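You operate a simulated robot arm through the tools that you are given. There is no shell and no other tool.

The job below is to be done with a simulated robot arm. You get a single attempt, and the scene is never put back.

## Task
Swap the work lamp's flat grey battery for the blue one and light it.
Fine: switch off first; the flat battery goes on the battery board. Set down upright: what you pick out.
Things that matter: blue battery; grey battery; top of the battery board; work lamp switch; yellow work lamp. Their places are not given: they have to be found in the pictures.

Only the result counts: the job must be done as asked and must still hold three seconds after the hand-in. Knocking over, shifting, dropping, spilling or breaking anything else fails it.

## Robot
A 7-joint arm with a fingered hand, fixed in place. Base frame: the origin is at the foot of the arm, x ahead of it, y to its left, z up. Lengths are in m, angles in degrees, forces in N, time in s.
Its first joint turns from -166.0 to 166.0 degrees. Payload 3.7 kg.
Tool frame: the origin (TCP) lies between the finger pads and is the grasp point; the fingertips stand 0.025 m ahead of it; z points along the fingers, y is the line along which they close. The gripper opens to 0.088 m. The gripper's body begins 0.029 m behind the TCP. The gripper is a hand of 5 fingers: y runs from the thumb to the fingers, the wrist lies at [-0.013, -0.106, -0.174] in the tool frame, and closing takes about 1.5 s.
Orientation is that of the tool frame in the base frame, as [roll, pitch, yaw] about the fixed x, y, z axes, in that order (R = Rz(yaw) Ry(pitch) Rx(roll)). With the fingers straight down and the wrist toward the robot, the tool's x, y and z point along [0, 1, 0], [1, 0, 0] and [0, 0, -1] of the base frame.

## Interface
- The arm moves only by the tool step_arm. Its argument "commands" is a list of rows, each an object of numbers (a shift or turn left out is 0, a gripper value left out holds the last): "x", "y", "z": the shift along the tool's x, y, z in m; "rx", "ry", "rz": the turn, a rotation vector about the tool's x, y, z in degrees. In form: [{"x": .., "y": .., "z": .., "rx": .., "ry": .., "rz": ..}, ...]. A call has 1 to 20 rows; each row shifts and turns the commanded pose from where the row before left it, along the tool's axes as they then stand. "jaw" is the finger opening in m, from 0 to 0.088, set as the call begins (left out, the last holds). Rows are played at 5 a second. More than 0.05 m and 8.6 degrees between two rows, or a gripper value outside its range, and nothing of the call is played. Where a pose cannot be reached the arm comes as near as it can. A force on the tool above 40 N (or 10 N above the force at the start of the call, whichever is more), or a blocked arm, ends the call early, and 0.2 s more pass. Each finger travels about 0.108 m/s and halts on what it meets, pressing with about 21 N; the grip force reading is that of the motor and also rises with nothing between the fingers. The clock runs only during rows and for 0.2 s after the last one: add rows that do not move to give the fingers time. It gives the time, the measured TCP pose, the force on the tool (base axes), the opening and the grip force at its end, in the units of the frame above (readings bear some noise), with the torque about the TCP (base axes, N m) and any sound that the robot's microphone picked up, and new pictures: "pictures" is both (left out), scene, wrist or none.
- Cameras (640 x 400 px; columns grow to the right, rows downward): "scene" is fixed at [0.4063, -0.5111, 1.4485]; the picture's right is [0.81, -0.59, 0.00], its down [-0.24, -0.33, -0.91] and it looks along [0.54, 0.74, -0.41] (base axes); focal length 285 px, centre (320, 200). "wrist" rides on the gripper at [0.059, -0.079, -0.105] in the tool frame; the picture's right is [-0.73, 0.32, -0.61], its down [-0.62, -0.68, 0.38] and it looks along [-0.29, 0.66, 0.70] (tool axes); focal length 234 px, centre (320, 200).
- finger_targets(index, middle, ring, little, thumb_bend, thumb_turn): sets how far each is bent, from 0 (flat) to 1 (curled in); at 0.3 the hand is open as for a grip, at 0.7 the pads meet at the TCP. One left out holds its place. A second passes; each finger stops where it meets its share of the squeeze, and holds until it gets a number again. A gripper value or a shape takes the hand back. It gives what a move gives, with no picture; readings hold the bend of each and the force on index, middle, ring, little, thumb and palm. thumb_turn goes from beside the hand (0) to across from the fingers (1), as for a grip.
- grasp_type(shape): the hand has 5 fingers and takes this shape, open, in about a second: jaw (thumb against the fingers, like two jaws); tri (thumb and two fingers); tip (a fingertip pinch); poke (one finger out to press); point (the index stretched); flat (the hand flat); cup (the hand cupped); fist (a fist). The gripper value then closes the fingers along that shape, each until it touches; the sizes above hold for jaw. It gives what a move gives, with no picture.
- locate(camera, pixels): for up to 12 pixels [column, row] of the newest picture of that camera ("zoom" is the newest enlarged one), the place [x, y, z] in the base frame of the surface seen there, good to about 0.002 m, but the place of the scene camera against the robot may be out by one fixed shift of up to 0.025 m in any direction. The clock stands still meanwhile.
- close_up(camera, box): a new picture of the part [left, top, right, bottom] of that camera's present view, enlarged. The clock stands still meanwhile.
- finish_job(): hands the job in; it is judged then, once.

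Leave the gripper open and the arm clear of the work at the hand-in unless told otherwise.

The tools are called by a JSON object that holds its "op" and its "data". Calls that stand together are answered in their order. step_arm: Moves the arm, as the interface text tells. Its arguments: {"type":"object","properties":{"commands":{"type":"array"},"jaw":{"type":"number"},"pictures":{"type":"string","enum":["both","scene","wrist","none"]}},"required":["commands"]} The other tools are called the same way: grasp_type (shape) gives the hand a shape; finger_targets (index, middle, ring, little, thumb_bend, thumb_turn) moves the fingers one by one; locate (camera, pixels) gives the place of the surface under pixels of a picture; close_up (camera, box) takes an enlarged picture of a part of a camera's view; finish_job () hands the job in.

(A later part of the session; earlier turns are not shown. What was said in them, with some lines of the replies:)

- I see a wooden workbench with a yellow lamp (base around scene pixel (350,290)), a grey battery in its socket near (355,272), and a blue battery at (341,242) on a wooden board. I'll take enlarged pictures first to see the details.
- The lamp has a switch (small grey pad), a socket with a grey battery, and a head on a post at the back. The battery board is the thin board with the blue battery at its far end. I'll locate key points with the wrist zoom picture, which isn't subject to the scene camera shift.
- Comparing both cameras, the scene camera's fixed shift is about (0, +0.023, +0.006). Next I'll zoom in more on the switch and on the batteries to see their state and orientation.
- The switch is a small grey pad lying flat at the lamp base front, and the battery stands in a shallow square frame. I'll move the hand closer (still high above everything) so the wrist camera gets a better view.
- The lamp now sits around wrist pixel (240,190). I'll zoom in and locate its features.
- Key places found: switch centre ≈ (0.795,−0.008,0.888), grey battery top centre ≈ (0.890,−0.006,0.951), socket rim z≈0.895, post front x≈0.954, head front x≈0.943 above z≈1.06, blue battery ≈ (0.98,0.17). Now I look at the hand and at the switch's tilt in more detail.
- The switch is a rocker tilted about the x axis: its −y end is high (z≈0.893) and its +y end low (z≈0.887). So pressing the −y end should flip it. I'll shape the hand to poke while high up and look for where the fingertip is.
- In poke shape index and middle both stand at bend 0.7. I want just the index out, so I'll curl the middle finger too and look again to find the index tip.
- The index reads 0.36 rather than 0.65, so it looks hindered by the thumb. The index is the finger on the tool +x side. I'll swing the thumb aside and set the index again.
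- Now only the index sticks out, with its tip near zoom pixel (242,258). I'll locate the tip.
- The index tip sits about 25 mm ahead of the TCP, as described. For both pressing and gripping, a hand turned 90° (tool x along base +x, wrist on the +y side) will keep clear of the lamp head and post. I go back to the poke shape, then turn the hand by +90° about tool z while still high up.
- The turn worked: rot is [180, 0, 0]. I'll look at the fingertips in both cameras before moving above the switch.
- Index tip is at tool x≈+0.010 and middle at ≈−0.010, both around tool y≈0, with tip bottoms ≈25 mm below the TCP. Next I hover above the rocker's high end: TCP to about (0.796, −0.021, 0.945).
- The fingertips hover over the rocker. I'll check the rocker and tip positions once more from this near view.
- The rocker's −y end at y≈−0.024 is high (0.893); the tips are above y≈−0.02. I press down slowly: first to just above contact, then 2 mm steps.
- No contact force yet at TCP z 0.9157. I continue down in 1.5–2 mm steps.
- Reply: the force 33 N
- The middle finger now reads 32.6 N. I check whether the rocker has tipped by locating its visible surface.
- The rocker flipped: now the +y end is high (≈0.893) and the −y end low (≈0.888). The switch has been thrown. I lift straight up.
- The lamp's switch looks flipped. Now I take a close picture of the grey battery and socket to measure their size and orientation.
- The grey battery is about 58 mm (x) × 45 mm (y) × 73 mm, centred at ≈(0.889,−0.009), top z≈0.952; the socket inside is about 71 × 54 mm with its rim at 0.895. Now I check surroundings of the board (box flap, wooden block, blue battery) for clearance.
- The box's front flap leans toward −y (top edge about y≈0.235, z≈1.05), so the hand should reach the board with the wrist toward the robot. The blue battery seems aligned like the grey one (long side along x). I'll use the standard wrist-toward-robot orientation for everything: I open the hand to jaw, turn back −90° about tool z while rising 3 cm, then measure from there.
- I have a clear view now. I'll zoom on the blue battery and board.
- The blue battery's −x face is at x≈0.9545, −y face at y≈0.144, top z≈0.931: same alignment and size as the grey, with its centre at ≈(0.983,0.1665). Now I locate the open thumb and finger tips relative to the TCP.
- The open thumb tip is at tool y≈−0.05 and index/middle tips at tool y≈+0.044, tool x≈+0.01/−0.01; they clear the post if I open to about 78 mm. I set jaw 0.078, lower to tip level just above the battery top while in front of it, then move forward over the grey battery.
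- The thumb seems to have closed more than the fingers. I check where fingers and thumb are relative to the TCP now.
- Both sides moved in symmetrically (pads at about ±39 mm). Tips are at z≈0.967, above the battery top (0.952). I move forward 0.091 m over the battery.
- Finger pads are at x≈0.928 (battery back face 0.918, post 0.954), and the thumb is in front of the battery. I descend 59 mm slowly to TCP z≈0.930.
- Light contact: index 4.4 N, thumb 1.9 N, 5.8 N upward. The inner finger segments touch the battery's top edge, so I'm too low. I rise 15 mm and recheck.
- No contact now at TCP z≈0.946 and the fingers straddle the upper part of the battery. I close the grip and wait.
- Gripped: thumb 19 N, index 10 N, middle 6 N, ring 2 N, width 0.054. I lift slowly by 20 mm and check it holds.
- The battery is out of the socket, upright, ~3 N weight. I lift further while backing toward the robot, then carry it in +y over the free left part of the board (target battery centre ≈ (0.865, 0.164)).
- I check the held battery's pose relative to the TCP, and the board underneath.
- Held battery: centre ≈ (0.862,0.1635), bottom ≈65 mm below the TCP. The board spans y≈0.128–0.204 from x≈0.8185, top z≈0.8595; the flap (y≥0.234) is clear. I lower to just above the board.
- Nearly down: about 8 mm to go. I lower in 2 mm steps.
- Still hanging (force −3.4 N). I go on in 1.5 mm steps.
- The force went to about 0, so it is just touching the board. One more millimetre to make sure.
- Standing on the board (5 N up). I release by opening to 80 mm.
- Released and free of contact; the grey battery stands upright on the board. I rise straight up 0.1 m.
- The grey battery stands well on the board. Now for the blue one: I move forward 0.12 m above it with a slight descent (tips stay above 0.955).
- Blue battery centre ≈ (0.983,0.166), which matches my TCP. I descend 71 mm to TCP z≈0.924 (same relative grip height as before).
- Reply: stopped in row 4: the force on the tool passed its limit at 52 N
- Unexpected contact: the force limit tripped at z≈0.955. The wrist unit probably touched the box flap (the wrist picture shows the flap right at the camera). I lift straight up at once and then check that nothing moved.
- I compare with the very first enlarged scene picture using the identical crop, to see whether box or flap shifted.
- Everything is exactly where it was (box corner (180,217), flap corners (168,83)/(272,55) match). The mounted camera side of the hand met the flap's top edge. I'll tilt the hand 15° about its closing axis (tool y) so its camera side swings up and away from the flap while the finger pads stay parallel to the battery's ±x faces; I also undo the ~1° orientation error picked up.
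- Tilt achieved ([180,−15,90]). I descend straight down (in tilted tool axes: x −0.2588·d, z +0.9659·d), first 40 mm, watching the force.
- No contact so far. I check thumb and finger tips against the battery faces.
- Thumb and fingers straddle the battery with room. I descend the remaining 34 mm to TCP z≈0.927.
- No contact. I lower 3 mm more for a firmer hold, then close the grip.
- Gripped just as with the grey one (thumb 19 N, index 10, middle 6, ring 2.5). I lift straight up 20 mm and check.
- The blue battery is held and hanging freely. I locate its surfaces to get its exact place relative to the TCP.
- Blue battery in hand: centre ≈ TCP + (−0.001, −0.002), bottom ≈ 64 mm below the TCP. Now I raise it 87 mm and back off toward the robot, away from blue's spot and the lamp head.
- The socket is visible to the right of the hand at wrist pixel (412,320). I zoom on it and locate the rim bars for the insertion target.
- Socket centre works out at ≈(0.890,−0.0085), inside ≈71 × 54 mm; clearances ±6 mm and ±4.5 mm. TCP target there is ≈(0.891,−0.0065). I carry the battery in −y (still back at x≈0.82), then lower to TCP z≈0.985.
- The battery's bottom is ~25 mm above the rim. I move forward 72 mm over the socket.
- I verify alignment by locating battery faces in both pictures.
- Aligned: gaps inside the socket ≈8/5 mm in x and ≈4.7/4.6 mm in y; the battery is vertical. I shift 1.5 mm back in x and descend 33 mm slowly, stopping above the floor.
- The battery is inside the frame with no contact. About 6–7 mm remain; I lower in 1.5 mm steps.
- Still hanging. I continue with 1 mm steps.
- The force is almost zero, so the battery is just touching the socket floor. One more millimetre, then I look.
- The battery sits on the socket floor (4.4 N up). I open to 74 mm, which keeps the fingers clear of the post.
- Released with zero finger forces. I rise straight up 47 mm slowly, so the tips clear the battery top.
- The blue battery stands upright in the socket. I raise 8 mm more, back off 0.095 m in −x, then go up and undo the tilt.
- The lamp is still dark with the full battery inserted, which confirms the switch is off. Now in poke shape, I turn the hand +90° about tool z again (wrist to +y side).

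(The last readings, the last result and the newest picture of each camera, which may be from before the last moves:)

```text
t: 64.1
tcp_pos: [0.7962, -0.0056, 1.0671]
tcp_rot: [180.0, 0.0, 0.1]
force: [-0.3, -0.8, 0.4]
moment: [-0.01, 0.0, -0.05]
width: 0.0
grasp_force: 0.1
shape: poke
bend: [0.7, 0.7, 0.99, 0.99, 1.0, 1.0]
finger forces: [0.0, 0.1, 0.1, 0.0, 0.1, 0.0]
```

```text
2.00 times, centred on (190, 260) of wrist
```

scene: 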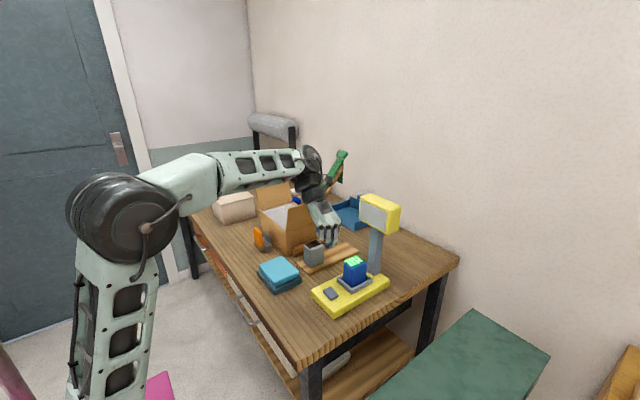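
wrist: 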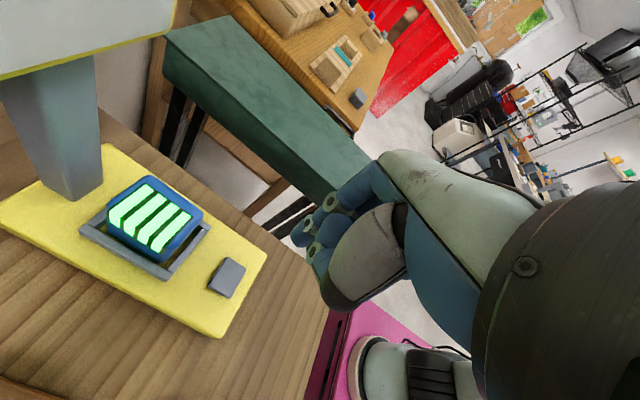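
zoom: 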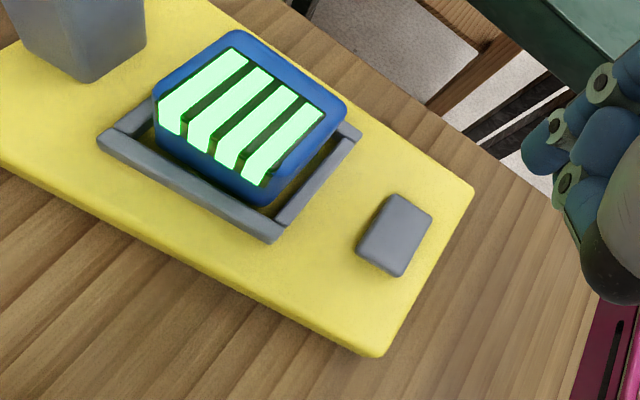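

I locate the rocker ends and the seated battery from this view.

{"op": "locate", "data": {"camera": "zoom", "pixels": [[395, 235], [375, 258], [398, 265], [415, 210], [398, 205], [425, 222], [365, 245], [250, 120], [180, 95], [310, 105], [240, 55], [270, 180]]}}

```text
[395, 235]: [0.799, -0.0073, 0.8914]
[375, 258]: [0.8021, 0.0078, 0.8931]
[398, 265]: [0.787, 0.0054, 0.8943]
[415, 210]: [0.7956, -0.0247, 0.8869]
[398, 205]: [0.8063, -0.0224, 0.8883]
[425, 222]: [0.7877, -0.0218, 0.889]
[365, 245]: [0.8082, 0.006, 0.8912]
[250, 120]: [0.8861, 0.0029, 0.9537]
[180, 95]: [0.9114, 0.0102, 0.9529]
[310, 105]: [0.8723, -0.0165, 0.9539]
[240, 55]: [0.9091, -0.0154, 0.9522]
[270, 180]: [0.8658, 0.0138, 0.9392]
```

The battery is level and fully seated (top z≈0.953). The rocker's +y end is high (z≈0.8935 at y≈0.006). I move above it: TCP to ≈(0.797, 0.004, 0.945).

{"op": "step_arm", "data": {"commands": [{"x": 0.0003, "y": -0.0024, "z": 0.0305}, {"x": 0.0003, "y": -0.0024, "z": 0.0305}, {"x": 0.0003, "y": -0.0024, "z": 0.0305}, {"y": -0.0024, "z": 0.0305}, {}, {}]}}

{"op": "close_up", "data": {"camera": "wrist", "box": [200, 160, 400, 320]}}

```text
t: 65.5
tcp_pos: [0.7969, 0.0034, 0.9476]
tcp_rot: [-180.0, 0.0, 0.0]
force: [0.3, -0.1, -0.1]
moment: [0.0, -0.01, 0.01]
width: 0.0
grasp_force: 0.0
shape: poke
bend: [0.7, 0.7, 0.99, 0.99, 1.0, 1.0]
finger forces: [0.1, 0.1, 0.0, 0.0, 0.0, 0.0]
```

scene: 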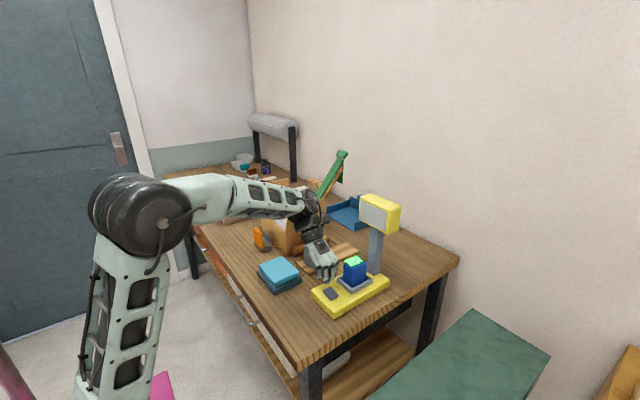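
wrist: 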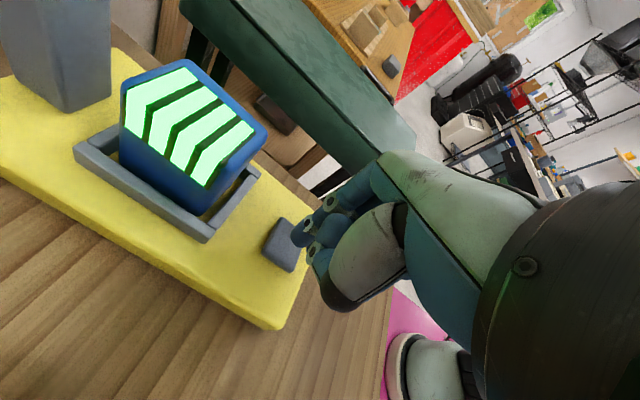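

```text
2.50 times, centred on (300, 240) of wrist
```

zoom: 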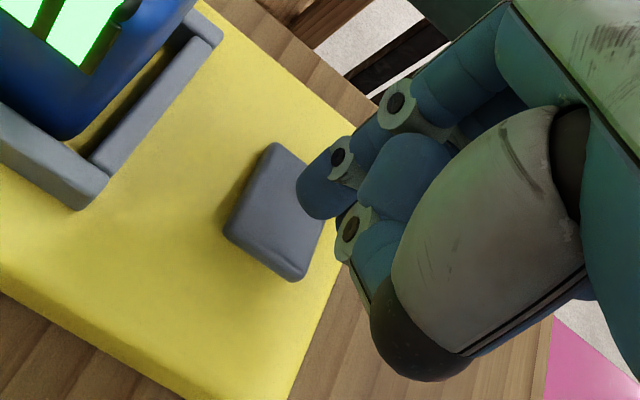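

{"op": "locate", "data": {"camera": "zoom", "pixels": [[315, 212], [300, 190], [335, 205], [270, 155], [240, 230], [290, 265], [265, 210], [280, 240]]}}

```text
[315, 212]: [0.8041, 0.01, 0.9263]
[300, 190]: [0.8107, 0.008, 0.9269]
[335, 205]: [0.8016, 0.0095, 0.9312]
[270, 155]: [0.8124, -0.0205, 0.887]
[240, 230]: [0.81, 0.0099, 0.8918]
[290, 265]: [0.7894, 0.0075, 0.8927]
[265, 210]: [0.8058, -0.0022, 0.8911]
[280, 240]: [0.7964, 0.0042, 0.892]
```

The tips are above y≈0.003, within the rocker's high end. I shift 2 mm further out and press down slowly.

{"op": "step_arm", "data": {"commands": [{"y": -0.002, "z": 0.008}, {"z": 0.008}, {"z": 0.008}, {"z": 0.004}, {"z": 0.002}, {"z": 0.002}, {}], "pictures": "none"}}

```text
t: 67.1
tcp_pos: [0.796, 0.0048, 0.9137]
tcp_rot: [-179.9, -0.2, 0.0]
force: [0.8, -0.5, 7.5]
moment: [-0.01, -0.06, 0.0]
width: 0.0
grasp_force: 0.0
shape: poke
bend: [0.7, 0.7, 0.99, 0.99, 1.0, 1.0]
finger forces: [4.6, 2.3, 0.0, 0.1, 0.0, 0.0]
```

Contact of 7.5 N. I look whether the rocker flipped and the lamp is lit.

{"op": "close_up", "data": {"camera": "scene", "box": [300, 180, 420, 320]}}

{"op": "close_up", "data": {"camera": "wrist", "box": [0, 0, 400, 320]}}

```text
2.86 times, centred on (360, 250) of scene
```

zoom: 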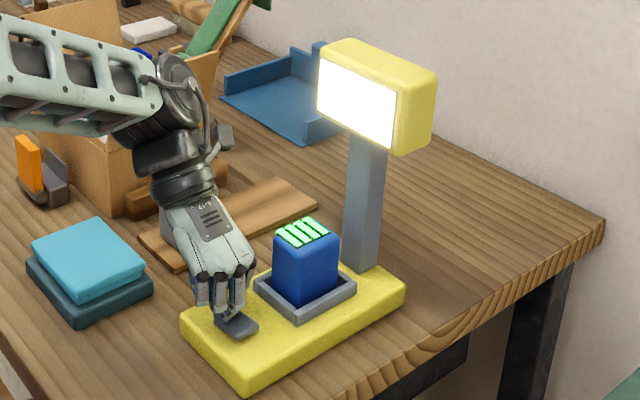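

```text
1.25 times, centred on (200, 160) of wrist
```

zoom: 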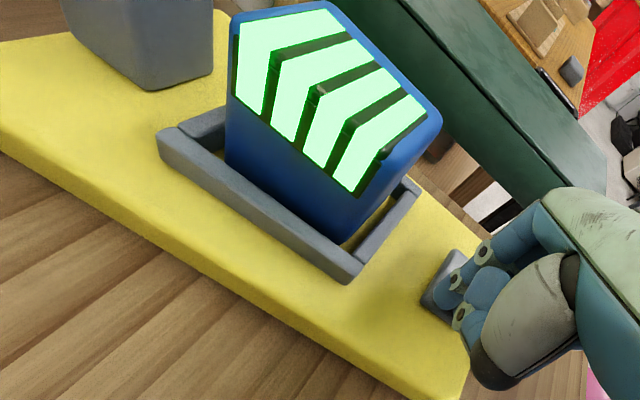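

The lamp is lit. I lift straight up 0.15 m and check that it stays on.

{"op": "step_arm", "data": {"commands": [{"z": -0.008}, {"z": -0.025}, {"z": -0.04}, {"z": -0.04}, {"z": -0.04}, {}]}}

{"op": "close_up", "data": {"camera": "scene", "box": [300, 180, 420, 320]}}

```text
t: 68.5
tcp_pos: [0.7963, 0.0055, 1.0671]
tcp_rot: [180.0, 0.0, 0.0]
force: [-0.6, 1.1, 1.3]
moment: [0.04, -0.03, -0.02]
width: 0.0002
grasp_force: 0.1
shape: poke
bend: [0.7, 0.7, 0.99, 0.99, 1.0, 1.0]
finger forces: [0.1, 0.0, 0.0, 0.1, 0.0, 0.0]
```

scene: 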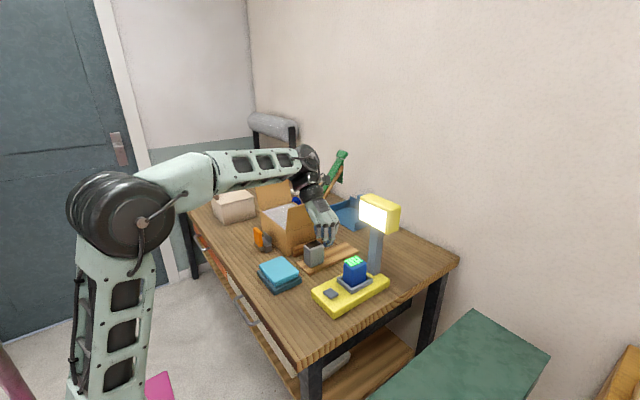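
wrist: 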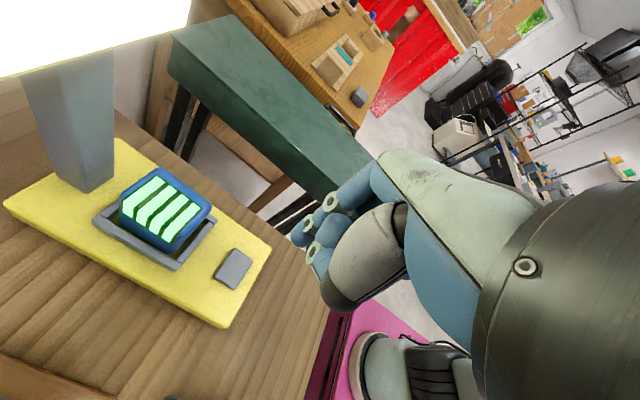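

```text
2.86 times, centred on (360, 250) of scene
```

zoom: 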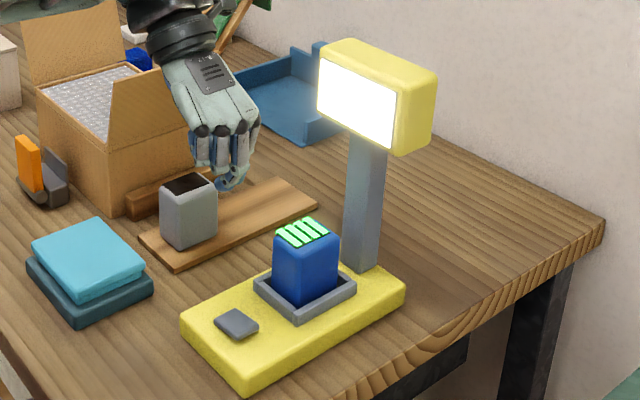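

The lamp stays lit, the blue battery is seated, and the grey one stands on the board. I raise the arm further, pull back toward the robot, and open the hand.

{"op": "step_arm", "data": {"commands": [{"z": -0.035}, {"z": -0.035}, {"z": -0.035}, {"x": -0.03, "z": -0.01}, {"x": -0.03, "z": -0.01}, {"x": -0.03, "z": -0.01}, {"x": -0.03}, {"x": -0.03}, {}]}}

{"op": "grasp_type", "data": {"shape": "jaw"}}

{"op": "step_arm", "data": {"commands": [{}, {}, {}, {}, {}], "jaw": 0.088}}

{"op": "close_up", "data": {"camera": "scene", "box": [240, 180, 440, 320]}}

```text
t: 70.5
tcp_pos: [0.6451, 0.0056, 1.201]
tcp_rot: [179.9, 0.1, -0.1]
force: [-0.8, -0.4, -0.5]
moment: [-0.03, 0.01, 0.02]
width: 0.0
grasp_force: 0.0
shape: poke
bend: [0.7, 0.7, 0.99, 0.99, 1.0, 1.0]
finger forces: [0.1, 0.0, 0.0, 0.0, 0.0, 0.1]
```

scene: 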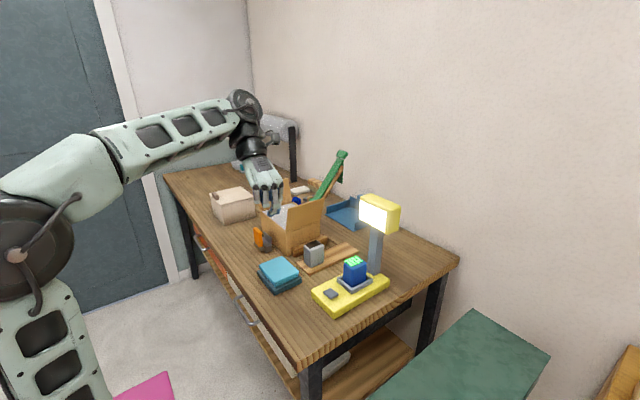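
wrist: 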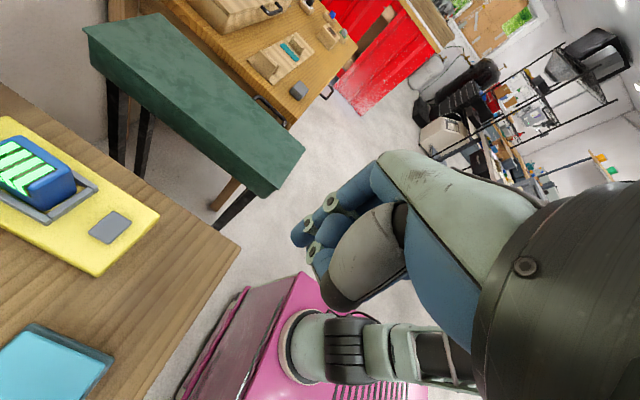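

```text
t: 71.4
tcp_pos: [0.6472, 0.0062, 1.2027]
tcp_rot: [179.8, 0.0, 0.1]
force: [0.6, -0.4, 0.1]
moment: [0.02, 0.01, -0.01]
width: 0.088
grasp_force: 0.0
shape: jaw
bend: [0.3, 0.3, 0.3, 0.3, 0.3, 0.98]
finger forces: [0.0, 0.0, 0.0, 0.0, 0.0, 0.0]
```

```text
t: 72.6
tcp_pos: [0.6457, 0.0053, 1.2021]
tcp_rot: [180.0, -0.1, 0.0]
force: [0.6, 0.3, 1.2]
moment: [0.02, -0.01, 0.01]
width: 0.0877
grasp_force: 0.1
shape: jaw
bend: [0.3, 0.3, 0.3, 0.3, 0.3, 0.98]
finger forces: [0.0, 0.0, 0.0, 0.1, 0.0, 0.0]
```

scene: 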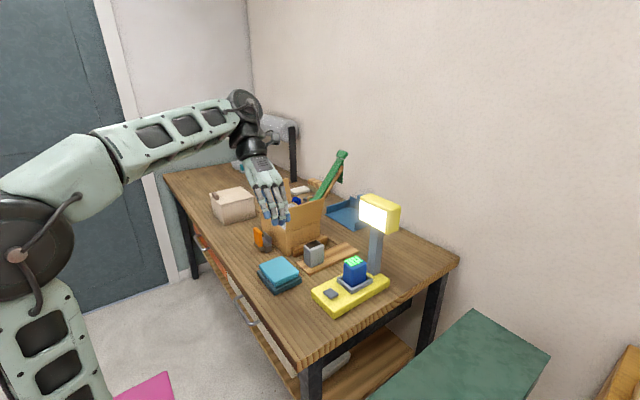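
wrist: 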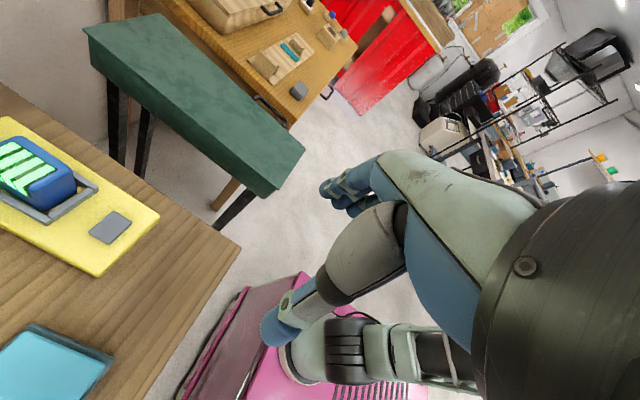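

```text
2.86 times, centred on (340, 250) of scene
```

zoom: 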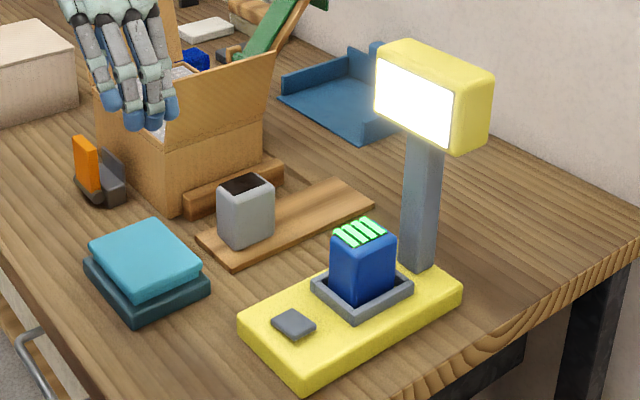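

The lamp is lit, and the blue battery stands in the socket. The grey one stands upright on the board. Box, block, books and lamp base are at the same pixels as in the first picture. The hand is open and clear of the work, so I hand the job in.

{"op": "finish_job", "data": {}}

```text
The job is handed in.
```

The work lamp is lit and running on the blue battery. The flat grey battery stands upright on the battery board. I have handed the job in but have not been told the verdict.

- **Switching off first:** I flipped the switch before taking the grey battery out. When the blue battery went in the lamp stayed dark, so the switch really was off. I then flipped it back and the lamp lit. It was still lit in the last picture before hand-in.
- **One unplanned contact:** while I was reaching for the blue battery, the hand pressed on the cardboard box's front flap. The force limit stopped it at 52 N. I backed off and came in with the hand tilted. Comparing pictures from before and after, I saw no movement of the box, flap or anything nearby.
- **End position:** the hand is open and pulled back clear of the bench.
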